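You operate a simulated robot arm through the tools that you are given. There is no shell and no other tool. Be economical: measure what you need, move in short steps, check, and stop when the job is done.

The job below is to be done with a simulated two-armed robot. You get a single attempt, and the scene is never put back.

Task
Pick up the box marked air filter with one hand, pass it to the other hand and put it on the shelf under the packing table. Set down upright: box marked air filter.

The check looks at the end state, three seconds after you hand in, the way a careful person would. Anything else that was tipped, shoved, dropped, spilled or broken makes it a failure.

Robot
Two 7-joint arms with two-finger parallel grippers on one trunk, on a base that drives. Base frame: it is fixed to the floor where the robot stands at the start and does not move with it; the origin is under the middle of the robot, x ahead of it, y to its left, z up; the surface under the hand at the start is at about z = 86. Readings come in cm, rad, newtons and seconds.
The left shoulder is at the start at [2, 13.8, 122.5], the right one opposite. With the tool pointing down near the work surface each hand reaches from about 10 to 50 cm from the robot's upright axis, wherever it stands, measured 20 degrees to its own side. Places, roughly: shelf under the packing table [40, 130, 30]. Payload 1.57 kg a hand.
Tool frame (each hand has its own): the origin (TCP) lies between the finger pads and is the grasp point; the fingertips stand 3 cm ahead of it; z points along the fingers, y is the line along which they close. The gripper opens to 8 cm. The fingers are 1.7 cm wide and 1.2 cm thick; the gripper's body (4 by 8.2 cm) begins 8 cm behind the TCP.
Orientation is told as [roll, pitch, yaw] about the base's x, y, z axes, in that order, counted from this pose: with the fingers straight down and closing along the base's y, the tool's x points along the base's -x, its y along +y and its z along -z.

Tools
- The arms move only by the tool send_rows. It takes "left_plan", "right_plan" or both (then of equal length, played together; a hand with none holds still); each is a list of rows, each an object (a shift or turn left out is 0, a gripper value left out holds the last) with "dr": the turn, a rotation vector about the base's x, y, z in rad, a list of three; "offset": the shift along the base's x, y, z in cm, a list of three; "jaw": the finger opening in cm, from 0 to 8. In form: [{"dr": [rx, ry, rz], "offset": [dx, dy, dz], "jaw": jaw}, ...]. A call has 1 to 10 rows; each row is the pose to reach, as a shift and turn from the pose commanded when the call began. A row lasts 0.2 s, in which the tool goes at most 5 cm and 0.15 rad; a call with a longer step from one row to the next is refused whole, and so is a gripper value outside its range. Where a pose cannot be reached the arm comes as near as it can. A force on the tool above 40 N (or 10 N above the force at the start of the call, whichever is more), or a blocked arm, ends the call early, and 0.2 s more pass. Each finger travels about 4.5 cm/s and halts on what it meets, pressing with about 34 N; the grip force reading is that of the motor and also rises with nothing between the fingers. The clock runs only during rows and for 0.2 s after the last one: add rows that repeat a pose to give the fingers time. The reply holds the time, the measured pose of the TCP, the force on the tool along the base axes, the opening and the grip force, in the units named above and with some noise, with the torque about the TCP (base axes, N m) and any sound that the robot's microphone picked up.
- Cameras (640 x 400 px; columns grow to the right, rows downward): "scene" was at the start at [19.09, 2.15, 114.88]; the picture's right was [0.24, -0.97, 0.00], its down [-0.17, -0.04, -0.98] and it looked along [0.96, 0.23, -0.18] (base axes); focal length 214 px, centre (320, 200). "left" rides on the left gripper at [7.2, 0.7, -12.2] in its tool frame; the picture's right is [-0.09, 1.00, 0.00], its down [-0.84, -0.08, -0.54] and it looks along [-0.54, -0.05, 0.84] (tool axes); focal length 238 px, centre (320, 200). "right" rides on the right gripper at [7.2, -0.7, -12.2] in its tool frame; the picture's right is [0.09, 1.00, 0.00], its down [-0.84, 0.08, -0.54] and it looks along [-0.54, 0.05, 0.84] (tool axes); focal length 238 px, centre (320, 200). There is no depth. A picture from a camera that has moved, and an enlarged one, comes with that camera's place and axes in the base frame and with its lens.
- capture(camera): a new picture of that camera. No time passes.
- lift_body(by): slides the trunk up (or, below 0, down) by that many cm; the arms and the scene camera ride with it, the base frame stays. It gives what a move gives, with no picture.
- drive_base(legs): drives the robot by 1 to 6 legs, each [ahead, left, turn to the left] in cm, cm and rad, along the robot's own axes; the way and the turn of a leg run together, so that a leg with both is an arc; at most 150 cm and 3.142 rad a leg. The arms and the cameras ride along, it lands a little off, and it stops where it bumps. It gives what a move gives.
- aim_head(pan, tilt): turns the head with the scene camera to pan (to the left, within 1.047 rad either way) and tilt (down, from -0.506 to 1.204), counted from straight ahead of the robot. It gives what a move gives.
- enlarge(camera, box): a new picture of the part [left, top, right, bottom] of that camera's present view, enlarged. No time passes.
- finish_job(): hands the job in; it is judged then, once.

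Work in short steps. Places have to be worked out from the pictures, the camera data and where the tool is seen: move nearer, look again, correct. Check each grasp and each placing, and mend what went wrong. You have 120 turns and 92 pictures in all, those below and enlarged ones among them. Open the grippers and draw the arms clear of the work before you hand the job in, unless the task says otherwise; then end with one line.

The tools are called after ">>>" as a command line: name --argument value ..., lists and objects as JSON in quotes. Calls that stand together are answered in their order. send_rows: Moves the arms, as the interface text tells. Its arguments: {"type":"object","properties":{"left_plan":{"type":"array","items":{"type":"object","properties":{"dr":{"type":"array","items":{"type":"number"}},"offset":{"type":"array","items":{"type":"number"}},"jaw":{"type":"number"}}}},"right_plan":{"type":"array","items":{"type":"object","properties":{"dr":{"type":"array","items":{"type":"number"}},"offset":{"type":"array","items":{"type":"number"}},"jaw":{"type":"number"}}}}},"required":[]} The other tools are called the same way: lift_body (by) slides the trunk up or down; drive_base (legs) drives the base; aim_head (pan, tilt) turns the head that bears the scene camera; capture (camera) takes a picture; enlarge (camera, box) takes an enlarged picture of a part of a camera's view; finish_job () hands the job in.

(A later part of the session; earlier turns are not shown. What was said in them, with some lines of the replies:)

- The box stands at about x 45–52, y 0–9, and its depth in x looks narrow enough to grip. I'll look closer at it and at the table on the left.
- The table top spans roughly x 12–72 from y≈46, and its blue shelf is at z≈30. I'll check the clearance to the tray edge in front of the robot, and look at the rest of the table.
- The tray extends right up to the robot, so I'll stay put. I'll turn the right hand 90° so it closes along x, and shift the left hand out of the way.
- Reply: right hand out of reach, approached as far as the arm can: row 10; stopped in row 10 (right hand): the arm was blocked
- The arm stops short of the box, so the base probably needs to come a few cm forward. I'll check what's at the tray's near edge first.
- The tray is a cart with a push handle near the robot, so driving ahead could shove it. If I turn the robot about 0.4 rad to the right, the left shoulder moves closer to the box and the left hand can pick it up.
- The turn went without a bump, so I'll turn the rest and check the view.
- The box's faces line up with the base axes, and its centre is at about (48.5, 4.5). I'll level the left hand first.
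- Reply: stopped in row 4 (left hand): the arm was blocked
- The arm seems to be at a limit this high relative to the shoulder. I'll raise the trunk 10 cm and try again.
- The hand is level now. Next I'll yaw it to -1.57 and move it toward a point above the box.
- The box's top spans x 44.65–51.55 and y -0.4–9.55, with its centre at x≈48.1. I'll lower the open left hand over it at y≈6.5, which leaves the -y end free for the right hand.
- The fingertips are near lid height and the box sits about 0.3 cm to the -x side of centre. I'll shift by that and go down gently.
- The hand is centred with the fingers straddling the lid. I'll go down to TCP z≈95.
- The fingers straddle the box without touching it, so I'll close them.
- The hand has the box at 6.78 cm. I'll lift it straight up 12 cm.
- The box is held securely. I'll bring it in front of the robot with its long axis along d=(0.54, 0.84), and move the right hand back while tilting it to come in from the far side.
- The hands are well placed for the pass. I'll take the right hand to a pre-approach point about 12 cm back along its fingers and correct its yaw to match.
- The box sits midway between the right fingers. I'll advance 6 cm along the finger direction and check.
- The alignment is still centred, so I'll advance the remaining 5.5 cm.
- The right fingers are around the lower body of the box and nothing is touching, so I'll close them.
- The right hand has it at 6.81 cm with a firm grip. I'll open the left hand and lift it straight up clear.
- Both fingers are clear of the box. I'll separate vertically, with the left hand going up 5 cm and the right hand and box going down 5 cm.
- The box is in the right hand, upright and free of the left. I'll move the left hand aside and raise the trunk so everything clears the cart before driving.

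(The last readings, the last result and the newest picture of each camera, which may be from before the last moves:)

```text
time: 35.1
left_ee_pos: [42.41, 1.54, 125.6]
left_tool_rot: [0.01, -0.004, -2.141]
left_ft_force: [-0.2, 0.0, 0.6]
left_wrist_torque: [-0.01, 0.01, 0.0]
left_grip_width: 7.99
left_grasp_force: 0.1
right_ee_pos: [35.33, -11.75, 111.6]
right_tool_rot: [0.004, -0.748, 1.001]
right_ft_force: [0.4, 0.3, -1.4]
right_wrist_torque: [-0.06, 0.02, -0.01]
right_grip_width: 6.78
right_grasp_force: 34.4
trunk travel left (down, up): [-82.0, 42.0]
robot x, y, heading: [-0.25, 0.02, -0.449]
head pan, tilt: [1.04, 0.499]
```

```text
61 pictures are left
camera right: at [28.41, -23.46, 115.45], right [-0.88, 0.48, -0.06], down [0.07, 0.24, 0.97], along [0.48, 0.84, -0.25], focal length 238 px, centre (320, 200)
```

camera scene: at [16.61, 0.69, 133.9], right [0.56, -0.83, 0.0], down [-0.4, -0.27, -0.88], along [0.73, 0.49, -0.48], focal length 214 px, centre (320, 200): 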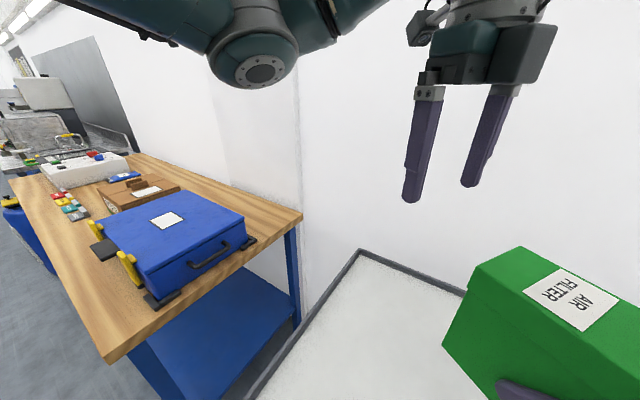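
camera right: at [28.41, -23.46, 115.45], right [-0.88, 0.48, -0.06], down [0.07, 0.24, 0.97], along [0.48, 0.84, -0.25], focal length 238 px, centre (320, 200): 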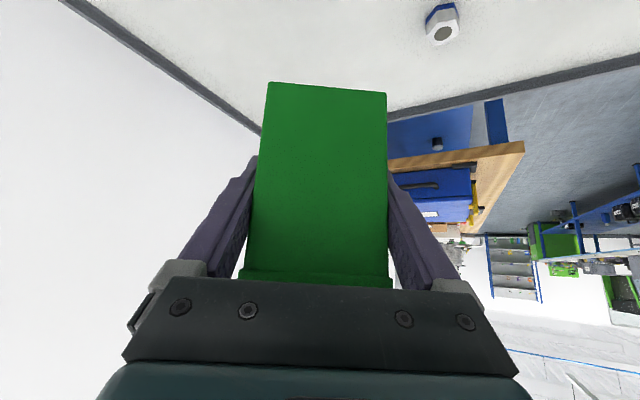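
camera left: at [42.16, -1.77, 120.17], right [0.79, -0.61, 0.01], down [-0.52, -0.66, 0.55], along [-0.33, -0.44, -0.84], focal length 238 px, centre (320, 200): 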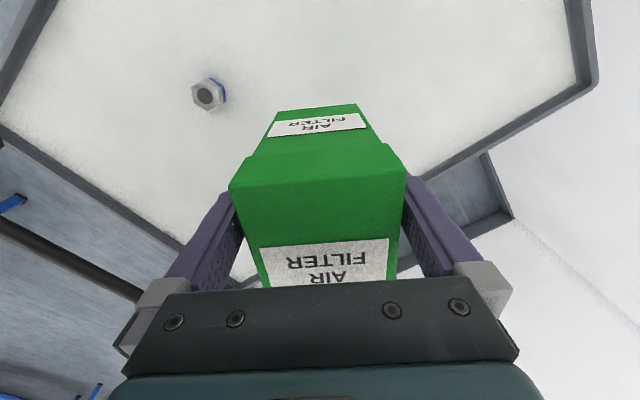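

Everything is above the cart. I'll turn back to heading 0, then reverse 30 cm away from it.

>>> drive_base --legs '[[0, 0, 0.45], [-30, 0, 0]]'

>>> aim_head --pan 1.0 --tilt 0.5

>>> capture --camera "scene"

```text
time: 38.5
left_ee_pos: [7.86, 19.76, 125.75]
left_tool_rot: [0.011, -0.006, -1.688]
left_ft_force: [0.5, -0.8, 0.1]
left_wrist_torque: [0.02, -0.01, -0.01]
left_grip_width: 8.0
left_grasp_force: 0.0
right_ee_pos: [7.26, 4.75, 111.54]
right_tool_rot: [0.003, -0.749, 1.455]
right_ft_force: [-0.3, 0.8, -2.4]
right_wrist_torque: [-0.05, -0.01, -0.04]
right_grip_width: 6.77
right_grasp_force: 33.9
trunk travel left (down, up): [-82.0, 42.0]
robot x, y, heading: [-29.39, -0.17, 0.006]
head pan, tilt: [1.04, 0.499]
```

```text
time: 39.1
left_ee_pos: [7.86, 19.68, 125.75]
left_tool_rot: [0.012, -0.006, -1.688]
left_ft_force: [0.2, -0.1, 0.9]
left_wrist_torque: [0.0, 0.03, -0.03]
left_grip_width: 7.99
left_grasp_force: 0.0
right_ee_pos: [7.11, 4.71, 111.49]
right_tool_rot: [0.002, -0.751, 1.454]
right_ft_force: [-0.7, 0.4, -2.3]
right_wrist_torque: [-0.08, 0.02, 0.0]
right_grip_width: 6.78
right_grasp_force: 34.1
trunk travel left (down, up): [-82.0, 42.0]
robot x, y, heading: [-29.48, -0.19, 0.004]
head pan, tilt: [1.0, 0.499]
```

```text
60 pictures are left
camera scene: at [-14.7, 7.51, 133.9], right [0.84, -0.54, 0.0], down [-0.26, -0.4, -0.88], along [0.47, 0.74, -0.48], focal length 214 px, centre (320, 200)
```

scene: 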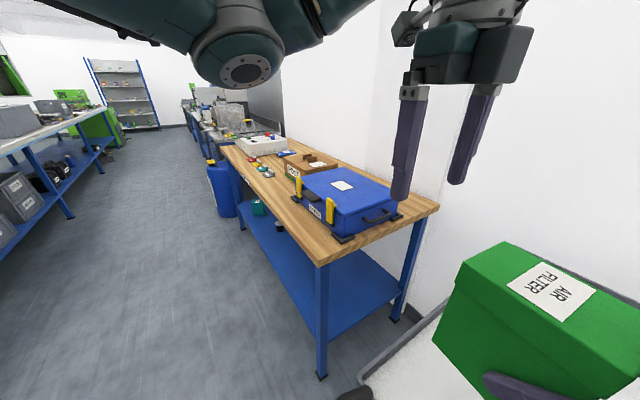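

The shelf is visible now. The table legs are at (14, 52) and (72, 53), the far end is at y≈210, and the shelf's only items sit at y≈150 and beyond. The aisle is clear, so I'll back off a bit more and drive left along the table.

>>> drive_base --legs '[[-15, 0, 0], [0, 52, 0], [0, 52, 0]]'

>>> aim_head --pan 0.0 --tilt 0.9

>>> capture --camera "scene"

```text
time: 45.6
left_ee_pos: [-6.58, 121.62, 125.72]
left_tool_rot: [0.011, -0.005, -1.699]
left_ft_force: [0.3, -0.3, 0.4]
left_wrist_torque: [0.03, 0.02, -0.01]
left_grip_width: 8.01
left_grasp_force: 0.0
right_ee_pos: [-7.4, 106.65, 111.57]
right_tool_rot: [0.005, -0.749, 1.442]
right_ft_force: [0.3, 0.3, -3.3]
right_wrist_torque: [-0.09, 0.01, -0.02]
right_grip_width: 6.78
right_grasp_force: 34.0
trunk travel left (down, up): [-82.0, 42.0]
robot x, y, heading: [-44.49, 102.34, -0.009]
head pan, tilt: [1.0, 0.499]
```

```text
time: 46.9
left_ee_pos: [-6.62, 121.7, 125.62]
left_tool_rot: [0.009, -0.004, -1.698]
left_ft_force: [-0.3, -0.1, 0.2]
left_wrist_torque: [-0.03, 0.0, 0.01]
left_grip_width: 8.02
left_grasp_force: 0.0
right_ee_pos: [-7.31, 106.71, 111.48]
right_tool_rot: [0.003, -0.75, 1.442]
right_ft_force: [0.1, 0.2, -2.6]
right_wrist_torque: [-0.07, 0.02, 0.02]
right_grip_width: 6.78
right_grasp_force: 34.0
trunk travel left (down, up): [-82.0, 42.0]
robot x, y, heading: [-43.97, 102.43, -0.007]
head pan, tilt: [0.0, 0.901]
```

```text
59 pictures are left
camera scene: at [-26.65, 102.0, 130.51], right [-0.01, -1.0, 0.0], down [-0.78, 0.0, -0.62], along [0.62, 0.0, -0.78], focal length 214 px, centre (320, 200)
```

scene: 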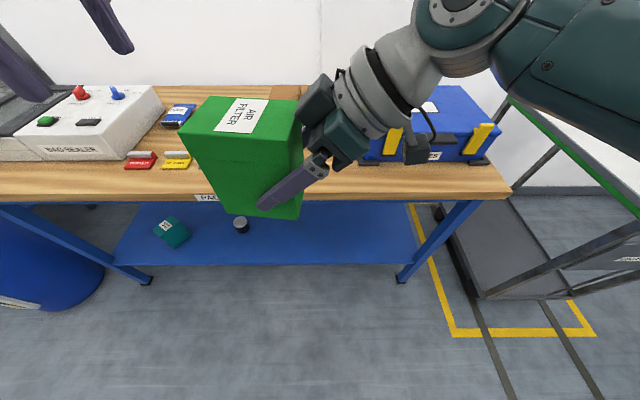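

I can see the free shelf section and its front edge at x≈13. I'll swing the right hand so its fingers point forward, with the box ahead of the right shoulder, and pull the left hand back and down.

>>> send_rows --right_plan '[{"offset": [0, -1.5, 0], "dr": [0, 0, -0.144]}, {"offset": [0.5, -3, 0], "dr": [0, 0, -0.288]}, {"offset": [1, -4.5, 0], "dr": [0, 0, -0.432]}, {"offset": [1.5, -6, 0], "dr": [0, 0, -0.576]}, {"offset": [2, -7.5, 0], "dr": [0, 0, -0.72]}, {"offset": [2.5, -9, 0], "dr": [0, 0, -0.864]}, {"offset": [3, -11, 0], "dr": [0, 0, -1.008]}, {"offset": [3.5, -13, 0], "dr": [0, 0, -1.152]}, {"offset": [4, -14.5, 0], "dr": [0, 0, -1.296]}, {"offset": [4, -16, 0], "dr": [0, 0, -1.44]}]' --left_plan '[{"offset": [0, 0.5, -1]}, {"offset": [-1, 1, -2]}, {"offset": [-2, 1.5, -3]}, {"offset": [-3, 2, -4]}, {"offset": [-4, 2.5, -5]}, {"offset": [-5, 3, -6]}, {"offset": [-6, 3.5, -7]}, {"offset": [-7, 4, -8]}, {"offset": [-8, 4.5, -9]}, {"offset": [-9, 5, -10]}]'

>>> capture --camera "scene"

```text
time: 49.1
left_ee_pos: [-15.64, 126.77, 115.63]
left_tool_rot: [0.01, -0.007, -1.698]
left_ft_force: [-0.6, 0.5, 0.7]
left_wrist_torque: [-0.02, -0.01, 0.02]
left_grip_width: 8.01
left_grasp_force: 0.1
right_ee_pos: [-3.4, 90.54, 111.79]
right_tool_rot: [0.004, -0.751, 0.002]
right_ft_force: [-0.3, 0.0, -1.8]
right_wrist_torque: [-0.02, 0.07, 0.0]
right_grip_width: 6.8
right_grasp_force: 33.4
trunk travel left (down, up): [-82.0, 42.0]
robot x, y, heading: [-43.87, 102.09, -0.012]
head pan, tilt: [0.0, 0.901]
```

```text
58 pictures are left
camera scene: at [-26.66, 102.0, 130.51], right [-0.01, -1.0, 0.0], down [-0.78, 0.01, -0.62], along [0.62, 0.0, -0.78], focal length 214 px, centre (320, 200)
```

scene: 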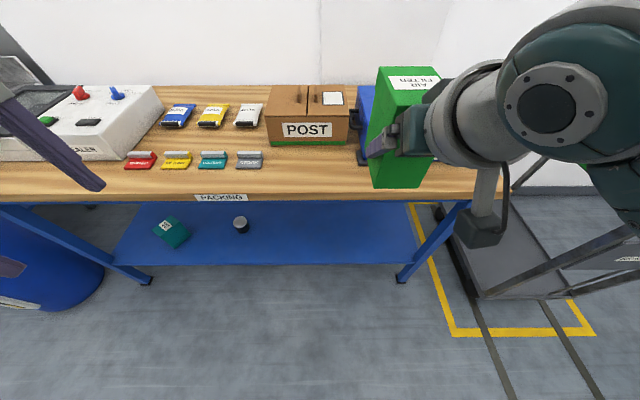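

The box is pointing forward and upright. I'll back up a little, lower the trunk so the box goes below table-top level, and check from the head camera.

>>> drive_base --legs '[[-8, 0, 0]]'

>>> lift_body --by -66

>>> aim_head --pan -0.1 --tilt 0.3

>>> capture --camera "scene"

>>> capture --camera "right"

```text
time: 50.2
left_ee_pos: [-23.43, 126.81, 115.61]
left_tool_rot: [0.011, -0.006, -1.698]
left_ft_force: [0.1, 0.4, 0.0]
left_wrist_torque: [0.05, -0.01, -0.04]
left_grip_width: 7.99
left_grasp_force: 0.0
right_ee_pos: [-11.06, 90.61, 111.69]
right_tool_rot: [0.002, -0.75, 0.001]
right_ft_force: [0.1, -0.6, -3.0]
right_wrist_torque: [-0.04, 0.09, 0.04]
right_grip_width: 6.81
right_grasp_force: 34.6
trunk travel left (down, up): [-82.0, 42.0]
robot x, y, heading: [-51.65, 102.38, -0.007]
head pan, tilt: [0.0, 0.901]
```

```text
refused: -66 is not a number from -40 to 40
```

```text
time: 51.2
left_ee_pos: [-23.5, 126.94, 115.68]
left_tool_rot: [0.01, -0.006, -1.697]
left_ft_force: [-0.6, 0.5, 0.3]
left_wrist_torque: [0.02, -0.02, -0.03]
left_grip_width: 8.01
left_grasp_force: 0.1
right_ee_pos: [-11.16, 90.51, 111.62]
right_tool_rot: [0.003, -0.75, 0.002]
right_ft_force: [-0.2, 0.6, -2.8]
right_wrist_torque: [0.05, 0.09, 0.04]
right_grip_width: 6.75
right_grasp_force: 34.2
trunk travel left (down, up): [-82.0, 42.0]
robot x, y, heading: [-52.11, 102.01, -0.004]
head pan, tilt: [-0.099, 0.3]
```

```text
57 pictures are left
camera scene: at [-32.79, 101.11, 135.73], right [-0.11, -0.99, 0.0], down [-0.29, 0.03, -0.95], along [0.95, -0.1, -0.3], focal length 214 px, centre (320, 200)
```

scene: 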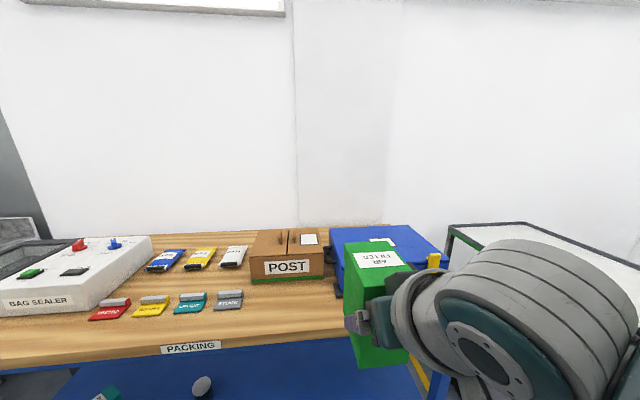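

```text
56 pictures are left
camera right: at [-24.91, 89.92, 115.66], right [-0.07, 1.0, -0.06], down [0.24, 0.08, 0.97], along [0.97, 0.05, -0.25], focal length 238 px, centre (320, 200)
```

right: 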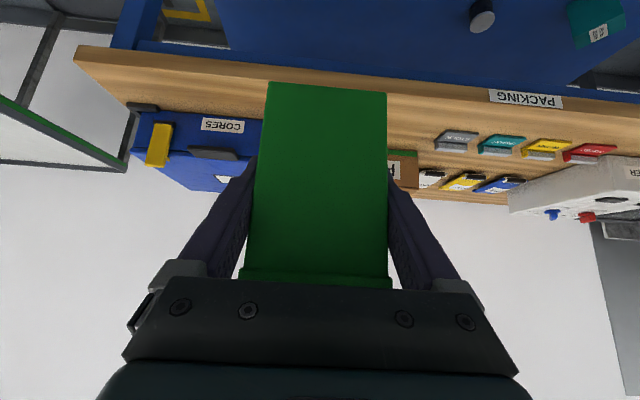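

The trunk has to be lowered in steps of at most 40 cm. Total descent is about 66 cm, so I'll do it in two moves and look.

>>> lift_body --by -36

>>> lift_body --by -30

>>> capture --camera "scene"

>>> capture --camera "right"

```text
time: 54.7
left_ee_pos: [-23.45, 126.79, 79.6]
left_tool_rot: [0.01, -0.005, -1.698]
left_ft_force: [0.3, 0.5, 0.4]
left_wrist_torque: [0.03, -0.01, -0.01]
left_grip_width: 8.01
left_grasp_force: 0.0
right_ee_pos: [-11.11, 90.51, 75.71]
right_tool_rot: [0.003, -0.751, 0.003]
right_ft_force: [-0.1, -0.1, -2.4]
right_wrist_torque: [-0.04, 0.06, 0.01]
right_grip_width: 6.78
right_grasp_force: 33.9
trunk travel left (down, up): [-46.0, 78.0]
robot x, y, heading: [-52.1, 102.45, -0.007]
head pan, tilt: [-0.099, 0.3]
```

```text
time: 57.7
left_ee_pos: [-23.47, 126.77, 49.67]
left_tool_rot: [0.012, -0.005, -1.699]
left_ft_force: [0.0, 0.0, -0.3]
left_wrist_torque: [0.01, -0.01, -0.04]
left_grip_width: 8.01
left_grasp_force: 0.1
right_ee_pos: [-11.22, 90.63, 45.66]
right_tool_rot: [0.003, -0.751, 0.001]
right_ft_force: [0.2, 0.3, -2.3]
right_wrist_torque: [0.03, 0.07, 0.05]
right_grip_width: 6.77
right_grasp_force: 34.2
trunk travel left (down, up): [-16.0, 108.0]
robot x, y, heading: [-51.72, 102.29, -0.005]
head pan, tilt: [-0.099, 0.3]
```

```text
55 pictures are left
camera scene: at [-32.8, 101.12, 69.74], right [-0.11, -0.99, 0.0], down [-0.29, 0.03, -0.96], along [0.95, -0.1, -0.3], focal length 214 px, centre (320, 200)
```

scene: 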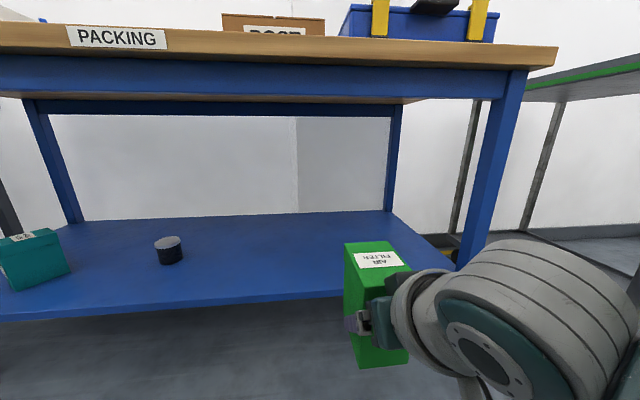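

```text
54 pictures are left
camera right: at [-24.92, 89.93, 49.66], right [-0.07, 1.0, -0.06], down [0.24, 0.08, 0.97], along [0.97, 0.05, -0.25], focal length 238 px, centre (320, 200)
```

right: 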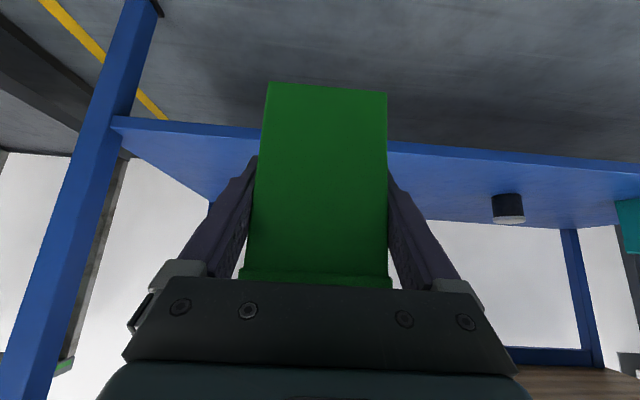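

The opening runs from z≈30 to 76 and the box bottom is at about 40. While still clear of the table, I'll extend the arm forward 14 cm to test its reach.

>>> send_rows --right_plan '[{"offset": [2, 0, 0]}, {"offset": [4, 0, 0]}, {"offset": [6, 0, 0]}, {"offset": [8, 0, 0]}, {"offset": [10, 0, 0]}, {"offset": [12, 0, 0]}, {"offset": [14, 0, 0]}, {"offset": [14, 0, 0]}]'

>>> capture --camera "scene"

```text
time: 59.5
left_ee_pos: [-23.49, 126.77, 49.74]
left_tool_rot: [0.011, -0.005, -1.698]
left_ft_force: [-0.4, 0.6, -0.4]
left_wrist_torque: [0.0, 0.02, 0.0]
left_grip_width: 7.99
left_grasp_force: 0.0
right_ee_pos: [2.57, 90.71, 45.57]
right_tool_rot: [0.005, -0.75, 0.002]
right_ft_force: [0.3, 0.8, -2.4]
right_wrist_torque: [0.04, 0.08, 0.0]
right_grip_width: 6.8
right_grasp_force: 34.5
trunk travel left (down, up): [-16.0, 108.0]
robot x, y, heading: [-52.15, 102.21, -0.009]
head pan, tilt: [-0.099, 0.3]
```

```text
53 pictures are left
camera scene: at [-32.86, 101.11, 69.73], right [-0.11, -0.99, 0.0], down [-0.29, 0.03, -0.96], along [0.95, -0.1, -0.3], focal length 214 px, centre (320, 200)
```

scene: 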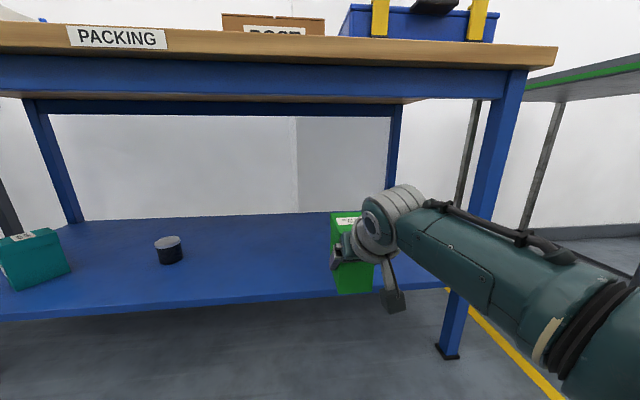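

The reach is fine. I'll drive forward in two steps, 14 cm first.

>>> drive_base --legs '[[14, 0, 0]]'

>>> capture --camera "scene"

>>> capture --camera "right"

```text
time: 60.8
left_ee_pos: [-9.46, 126.6, 49.59]
left_tool_rot: [0.009, -0.005, -1.697]
left_ft_force: [0.4, -0.4, -0.7]
left_wrist_torque: [0.01, 0.0, 0.0]
left_grip_width: 8.01
left_grasp_force: 0.1
right_ee_pos: [16.53, 90.41, 45.45]
right_tool_rot: [0.004, -0.749, -0.001]
right_ft_force: [0.4, 0.8, -1.8]
right_wrist_torque: [-0.01, 0.04, -0.01]
right_grip_width: 6.78
right_grasp_force: 34.4
trunk travel left (down, up): [-16.0, 108.0]
robot x, y, heading: [-38.14, 101.94, -0.01]
head pan, tilt: [-0.099, 0.3]
```

```text
52 pictures are left
camera scene: at [-18.93, 100.96, 69.71], right [-0.11, -0.99, 0.0], down [-0.3, 0.03, -0.95], along [0.95, -0.1, -0.3], focal length 214 px, centre (320, 200)
```

scene: 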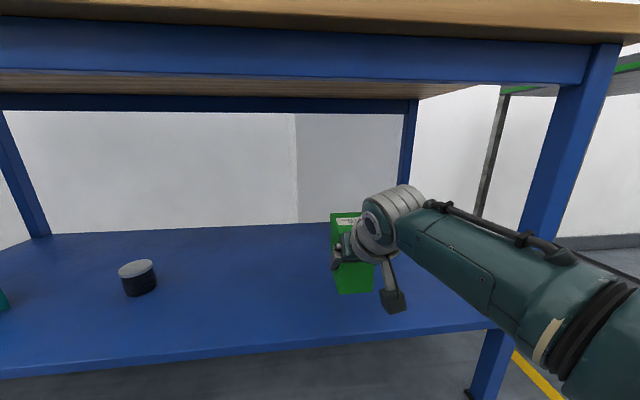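

```text
51 pictures are left
camera right: at [2.81, 89.79, 49.43], right [-0.07, 1.0, -0.06], down [0.24, 0.08, 0.97], along [0.97, 0.05, -0.25], focal length 238 px, centre (320, 200)
```

right: 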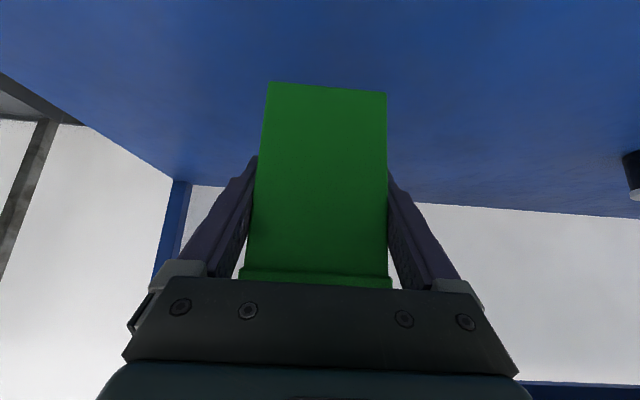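

The clearances look fine and the box is over the shelf. I'll drive 11 cm further in.

>>> drive_base --legs '[[11, 0, 0]]'

>>> capture --camera "scene"

```text
time: 62.0
left_ee_pos: [1.63, 126.52, 49.55]
left_tool_rot: [0.009, -0.004, -1.702]
left_ft_force: [0.4, -0.6, 0.7]
left_wrist_torque: [0.01, -0.01, 0.03]
left_grip_width: 8.01
left_grasp_force: 0.1
right_ee_pos: [27.66, 90.16, 45.43]
right_tool_rot: [0.002, -0.749, 0.0]
right_ft_force: [-0.2, -0.4, -3.3]
right_wrist_torque: [-0.02, 0.06, -0.03]
right_grip_width: 6.78
right_grasp_force: 33.7
trunk travel left (down, up): [-16.0, 108.0]
robot x, y, heading: [-27.1, 101.98, -0.013]
head pan, tilt: [-0.099, 0.3]
```

```text
50 pictures are left
camera scene: at [-7.82, 100.84, 69.72], right [-0.11, -0.99, 0.0], down [-0.29, 0.03, -0.95], along [0.95, -0.1, -0.3], focal length 214 px, centre (320, 200)
```

scene: 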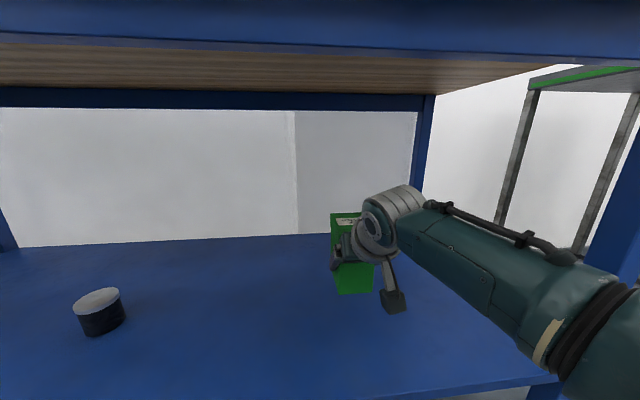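

The box is well over the shelf at x 25–35, y≈90. I'll lower it 8 cm with the arm, keeping about 2 cm in hand, and check.

>>> send_rows --right_plan '[{"offset": [0, 0, -1.5]}, {"offset": [0, 0, -3]}, {"offset": [0, 0, -4.5]}, {"offset": [0, 0, -6]}, {"offset": [0, 0, -7]}, {"offset": [0, 0, -8]}, {"offset": [0, 0, -8]}]'

>>> capture --camera "scene"

>>> capture --camera "left"

```text
time: 63.6
left_ee_pos: [1.61, 126.6, 49.67]
left_tool_rot: [0.012, -0.005, -1.703]
left_ft_force: [0.1, -0.1, 0.9]
left_wrist_torque: [-0.02, -0.05, 0.02]
left_grip_width: 7.98
left_grasp_force: 0.1
right_ee_pos: [26.99, 90.14, 37.76]
right_tool_rot: [0.004, -0.748, 0.0]
right_ft_force: [-0.7, -0.6, -1.9]
right_wrist_torque: [-0.04, 0.08, 0.01]
right_grip_width: 6.8
right_grasp_force: 34.8
right hand out of reach, approached as far as the arm can: row 5, 6, 7
trunk travel left (down, up): [-16.0, 108.0]
robot x, y, heading: [-27.43, 102.12, -0.01]
head pan, tilt: [-0.099, 0.3]
```

```text
49 pictures are left
camera scene: at [-7.7, 100.84, 69.74], right [-0.11, -0.99, 0.0], down [-0.29, 0.03, -0.96], along [0.95, -0.1, -0.3], focal length 214 px, centre (320, 200)
```

scene: 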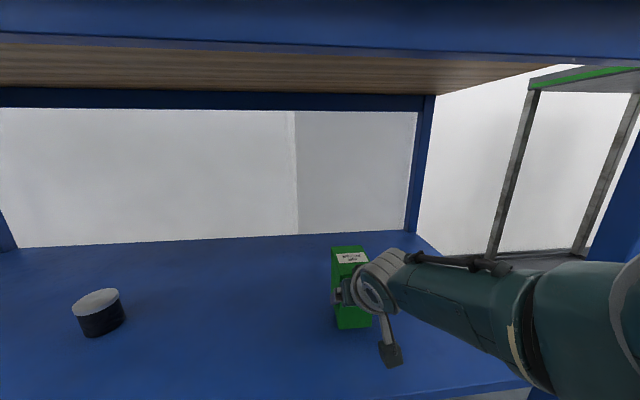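

```text
48 pictures are left
camera left: at [3.32, 133.59, 61.78], right [0.98, -0.22, 0.01], down [-0.19, -0.82, 0.55], along [-0.11, -0.53, -0.84], focal length 238 px, centre (320, 200)
```

left: 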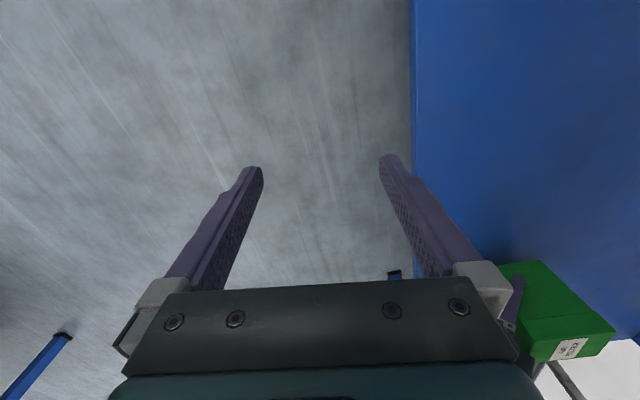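

The arm is near its reach limit, so I'll do the final lowering with the trunk in small steps and watch the force. The box bottom should be about 2–3 cm above the shelf.

>>> lift_body --by -1.5

>>> enlarge --camera "scene" --box '[280, 220, 440, 360]'

```text
time: 64.2
left_ee_pos: [1.59, 126.48, 48.13]
left_tool_rot: [0.011, -0.006, -1.703]
left_ft_force: [-0.2, -0.4, -0.4]
left_wrist_torque: [0.02, 0.01, -0.01]
left_grip_width: 8.03
left_grasp_force: 0.1
right_ee_pos: [26.83, 90.1, 36.28]
right_tool_rot: [0.003, -0.75, -0.001]
right_ft_force: [-0.1, 0.9, -3.0]
right_wrist_torque: [-0.02, 0.06, 0.0]
right_grip_width: 6.77
right_grasp_force: 34.4
trunk travel left (down, up): [-14.5, 109.5]
robot x, y, heading: [-27.16, 102.02, -0.012]
head pan, tilt: [-0.099, 0.3]
```

```text
2.86 times, centred on (360, 290) of scene
camera zoom: at [-7.71, 100.84, 68.23], right [-0.11, -0.99, 0.0], down [-0.29, 0.03, -0.96], along [0.95, -0.1, -0.3], focal length 613 px, centre (206, -57)
```

zoom: 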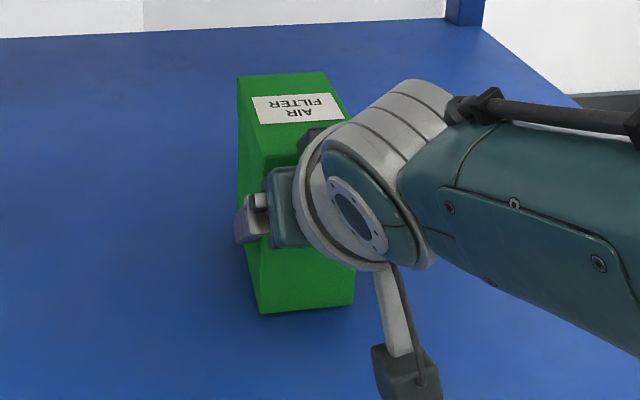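

The shadow shows a small gap under the box. I'll keep lowering in half-centimetre steps.

>>> lift_body --by -0.6

>>> enlarge --camera "scene" --box '[280, 220, 440, 360]'

```text
time: 64.8
left_ee_pos: [1.73, 126.55, 47.58]
left_tool_rot: [0.012, -0.005, -1.701]
left_ft_force: [0.9, -0.8, -1.2]
left_wrist_torque: [0.01, 0.0, -0.02]
left_grip_width: 7.98
left_grasp_force: 0.0
right_ee_pos: [26.87, 90.2, 35.65]
right_tool_rot: [0.003, -0.749, 0.0]
right_ft_force: [-0.1, 0.4, -1.6]
right_wrist_torque: [-0.06, -0.02, -0.06]
right_grip_width: 6.8
right_grasp_force: 34.3
trunk travel left (down, up): [-13.9, 110.1]
robot x, y, heading: [-26.96, 102.06, -0.008]
head pan, tilt: [-0.099, 0.3]
```

```text
2.86 times, centred on (360, 290) of scene
camera zoom: at [-7.7, 100.84, 67.64], right [-0.11, -0.99, 0.0], down [-0.29, 0.03, -0.96], along [0.95, -0.1, -0.3], focal length 613 px, centre (206, -57)
```

zoom: 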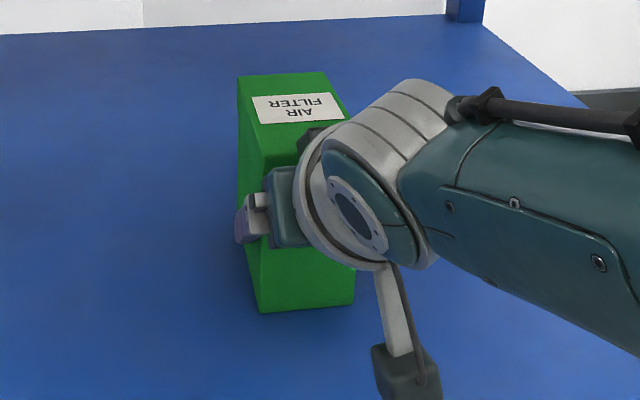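

>>> lift_body --by -0.4

```text
time: 65.3
left_ee_pos: [1.61, 126.44, 47.16]
left_tool_rot: [0.008, -0.006, -1.702]
left_ft_force: [0.6, -0.2, 0.1]
left_wrist_torque: [0.0, -0.01, 0.05]
left_grip_width: 8.02
left_grasp_force: 0.0
right_ee_pos: [27.08, 90.1, 35.5]
right_tool_rot: [0.003, -0.757, 0.001]
right_ft_force: [-10.5, 1.1, 26.8]
right_wrist_torque: [-0.45, 0.12, -0.22]
right_grip_width: 6.77
right_grasp_force: 34.2
trunk travel left (down, up): [-13.5, 110.5]
robot x, y, heading: [-27.3, 101.8, -0.013]
head pan, tilt: [-0.099, 0.3]
```

The upward force jumped to 27 N, so the box is on the shelf and pressed a little. I'll ease up slightly before releasing.

>>> lift_body --by 0.3

```text
time: 65.8
left_ee_pos: [1.92, 126.54, 47.44]
left_tool_rot: [0.01, -0.007, -1.701]
left_ft_force: [0.0, 0.9, -0.9]
left_wrist_torque: [0.02, -0.01, 0.01]
left_grip_width: 8.0
left_grasp_force: 0.1
right_ee_pos: [27.01, 90.11, 35.51]
right_tool_rot: [0.003, -0.75, 0.002]
right_ft_force: [-1.3, 1.4, 11.1]
right_wrist_torque: [-0.17, -0.92, 0.13]
right_grip_width: 6.79
right_grasp_force: 34.3
trunk travel left (down, up): [-13.8, 110.2]
robot x, y, heading: [-27.01, 102.06, -0.011]
head pan, tilt: [-0.099, 0.3]
```

>>> lift_body --by 0.12

>>> send_rows --right_plan '[{"jaw": 7}, {"jaw": 7.4}, {"jaw": 8}, {"jaw": 8}, {"jaw": 8}]'

>>> capture --camera "right"

>>> capture --camera "scene"

```text
time: 66.3
left_ee_pos: [1.81, 126.45, 47.62]
left_tool_rot: [0.01, -0.004, -1.702]
left_ft_force: [-0.5, 0.9, -0.3]
left_wrist_torque: [0.04, -0.01, 0.04]
left_grip_width: 8.03
left_grasp_force: 0.1
right_ee_pos: [26.98, 90.06, 35.75]
right_tool_rot: [0.005, -0.748, -0.002]
right_ft_force: [1.7, 1.1, 3.2]
right_wrist_torque: [-0.11, -0.42, 0.15]
right_grip_width: 6.76
right_grasp_force: 34.1
trunk travel left (down, up): [-13.9, 110.1]
robot x, y, heading: [-27.23, 102.3, -0.007]
head pan, tilt: [-0.099, 0.3]
```

```text
time: 67.5
left_ee_pos: [1.71, 126.52, 47.56]
left_tool_rot: [0.01, -0.007, -1.702]
left_ft_force: [-0.5, 0.4, 0.2]
left_wrist_torque: [0.0, 0.0, 0.0]
left_grip_width: 7.99
left_grasp_force: 0.2
right_ee_pos: [26.95, 90.13, 35.63]
right_tool_rot: [0.003, -0.748, -0.001]
right_ft_force: [-0.5, 0.4, -0.4]
right_wrist_torque: [-0.02, 0.02, -0.01]
right_grip_width: 8.01
right_grasp_force: 0.1
trunk travel left (down, up): [-13.9, 110.1]
robot x, y, heading: [-27.27, 102.1, -0.006]
head pan, tilt: [-0.099, 0.3]
```

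```text
45 pictures are left
camera right: at [13.24, 89.51, 39.65], right [-0.07, 1.0, -0.06], down [0.24, 0.08, 0.97], along [0.97, 0.05, -0.25], focal length 238 px, centre (320, 200)
```

right: 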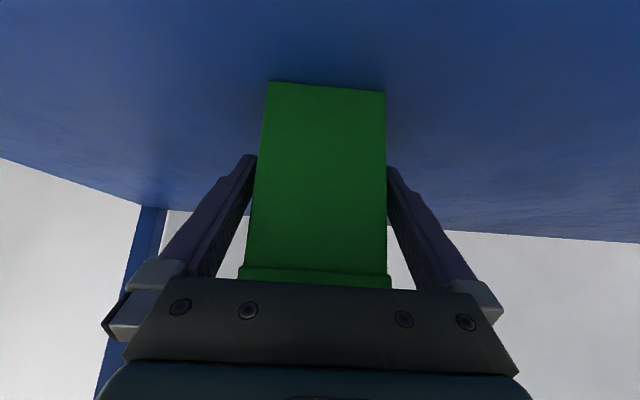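

```text
44 pictures are left
camera scene: at [-7.68, 100.83, 67.66], right [-0.11, -0.99, 0.0], down [-0.29, 0.03, -0.96], along [0.95, -0.1, -0.3], focal length 214 px, centre (320, 200)
```

scene: 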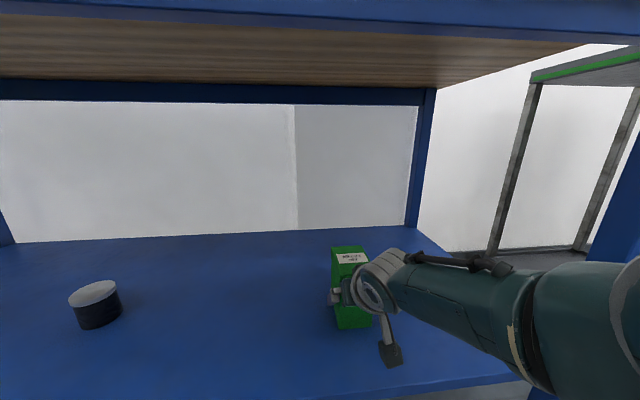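

The box stands upright on the shelf and the fingers are open on both sides. I'll draw the right hand back along its finger direction.

>>> send_rows --right_plan '[{"offset": [-0.7, 0, 0.7]}, {"offset": [-1.4, 0, 1.4]}, {"offset": [-2.8, 0, 2.9]}, {"offset": [-4.2, 0, 4.4]}, {"offset": [-5.6, 0, 5.9]}, {"offset": [-7, 0, 7.4]}, {"offset": [-8.4, 0, 8.9]}, {"offset": [-10, 0, 10]}, {"offset": [-12, 0, 10]}]'

>>> capture --camera "scene"

```text
time: 69.5
left_ee_pos: [1.66, 126.44, 47.5]
left_tool_rot: [0.009, -0.007, -1.703]
left_ft_force: [-0.2, -0.6, -0.4]
left_wrist_torque: [-0.01, -0.01, -0.01]
left_grip_width: 7.98
left_grasp_force: 0.1
right_ee_pos: [14.9, 90.04, 45.64]
right_tool_rot: [0.002, -0.748, 0.0]
right_ft_force: [-0.9, -0.3, -0.4]
right_wrist_torque: [0.01, -0.03, -0.05]
right_grip_width: 8.01
right_grasp_force: 0.1
trunk travel left (down, up): [-13.9, 110.1]
robot x, y, heading: [-26.87, 101.99, -0.009]
head pan, tilt: [-0.099, 0.3]
```

```text
43 pictures are left
camera scene: at [-7.77, 100.83, 67.65], right [-0.11, -0.99, 0.0], down [-0.29, 0.03, -0.96], along [0.95, -0.1, -0.3], focal length 214 px, centre (320, 200)
```

scene: 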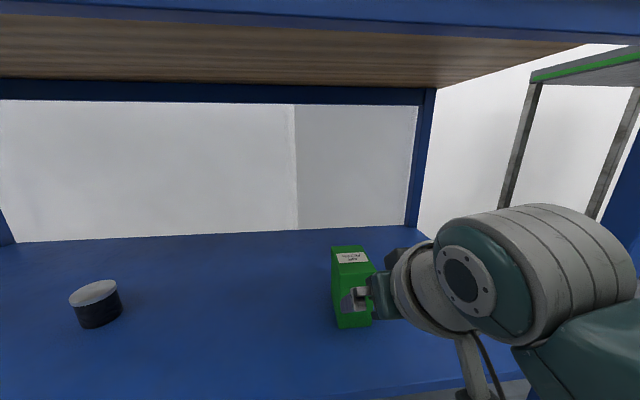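

The box hasn't moved and the hand is clear of it. I'll back the base away and take a last look.

>>> drive_base --legs '[[-30, 0, 0]]'

>>> capture --camera "scene"

```text
time: 71.6
left_ee_pos: [-28.51, 127.01, 47.54]
left_tool_rot: [0.011, -0.004, -1.689]
left_ft_force: [0.3, 1.0, 0.0]
left_wrist_torque: [0.06, 0.02, 0.01]
left_grip_width: 7.98
left_grasp_force: 0.0
right_ee_pos: [-14.82, 90.67, 45.74]
right_tool_rot: [0.003, -0.75, 0.01]
right_ft_force: [-0.5, 0.4, -0.8]
right_wrist_torque: [-0.01, 0.04, -0.03]
right_grip_width: 8.01
right_grasp_force: 0.0
trunk travel left (down, up): [-13.9, 110.1]
robot x, y, heading: [-57.25, 102.3, 0.002]
head pan, tilt: [-0.099, 0.3]
```

```text
42 pictures are left
camera scene: at [-37.63, 101.19, 67.67], right [-0.1, -1.0, 0.0], down [-0.29, 0.03, -0.96], along [0.95, -0.09, -0.3], focal length 214 px, centre (320, 200)
```

scene: 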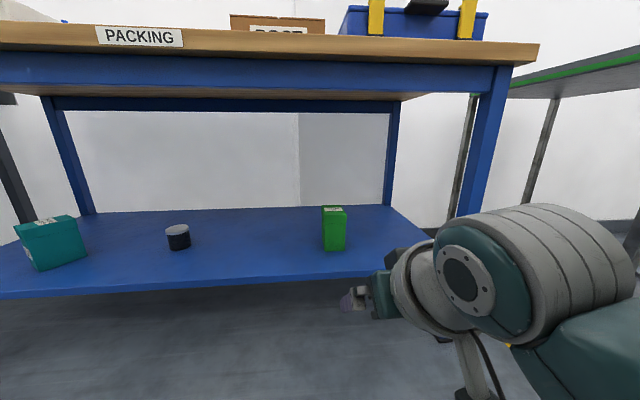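

The box stands upright on the shelf, the other items are where they were, and both hands are open and clear. I'm handing the job in.

>>> finish_job

```text
The job is handed in.
```

The air filter box was picked up with the left hand and passed to the right. It now stands upright on the shelf under the packing table, and nothing else was disturbed that I could see.
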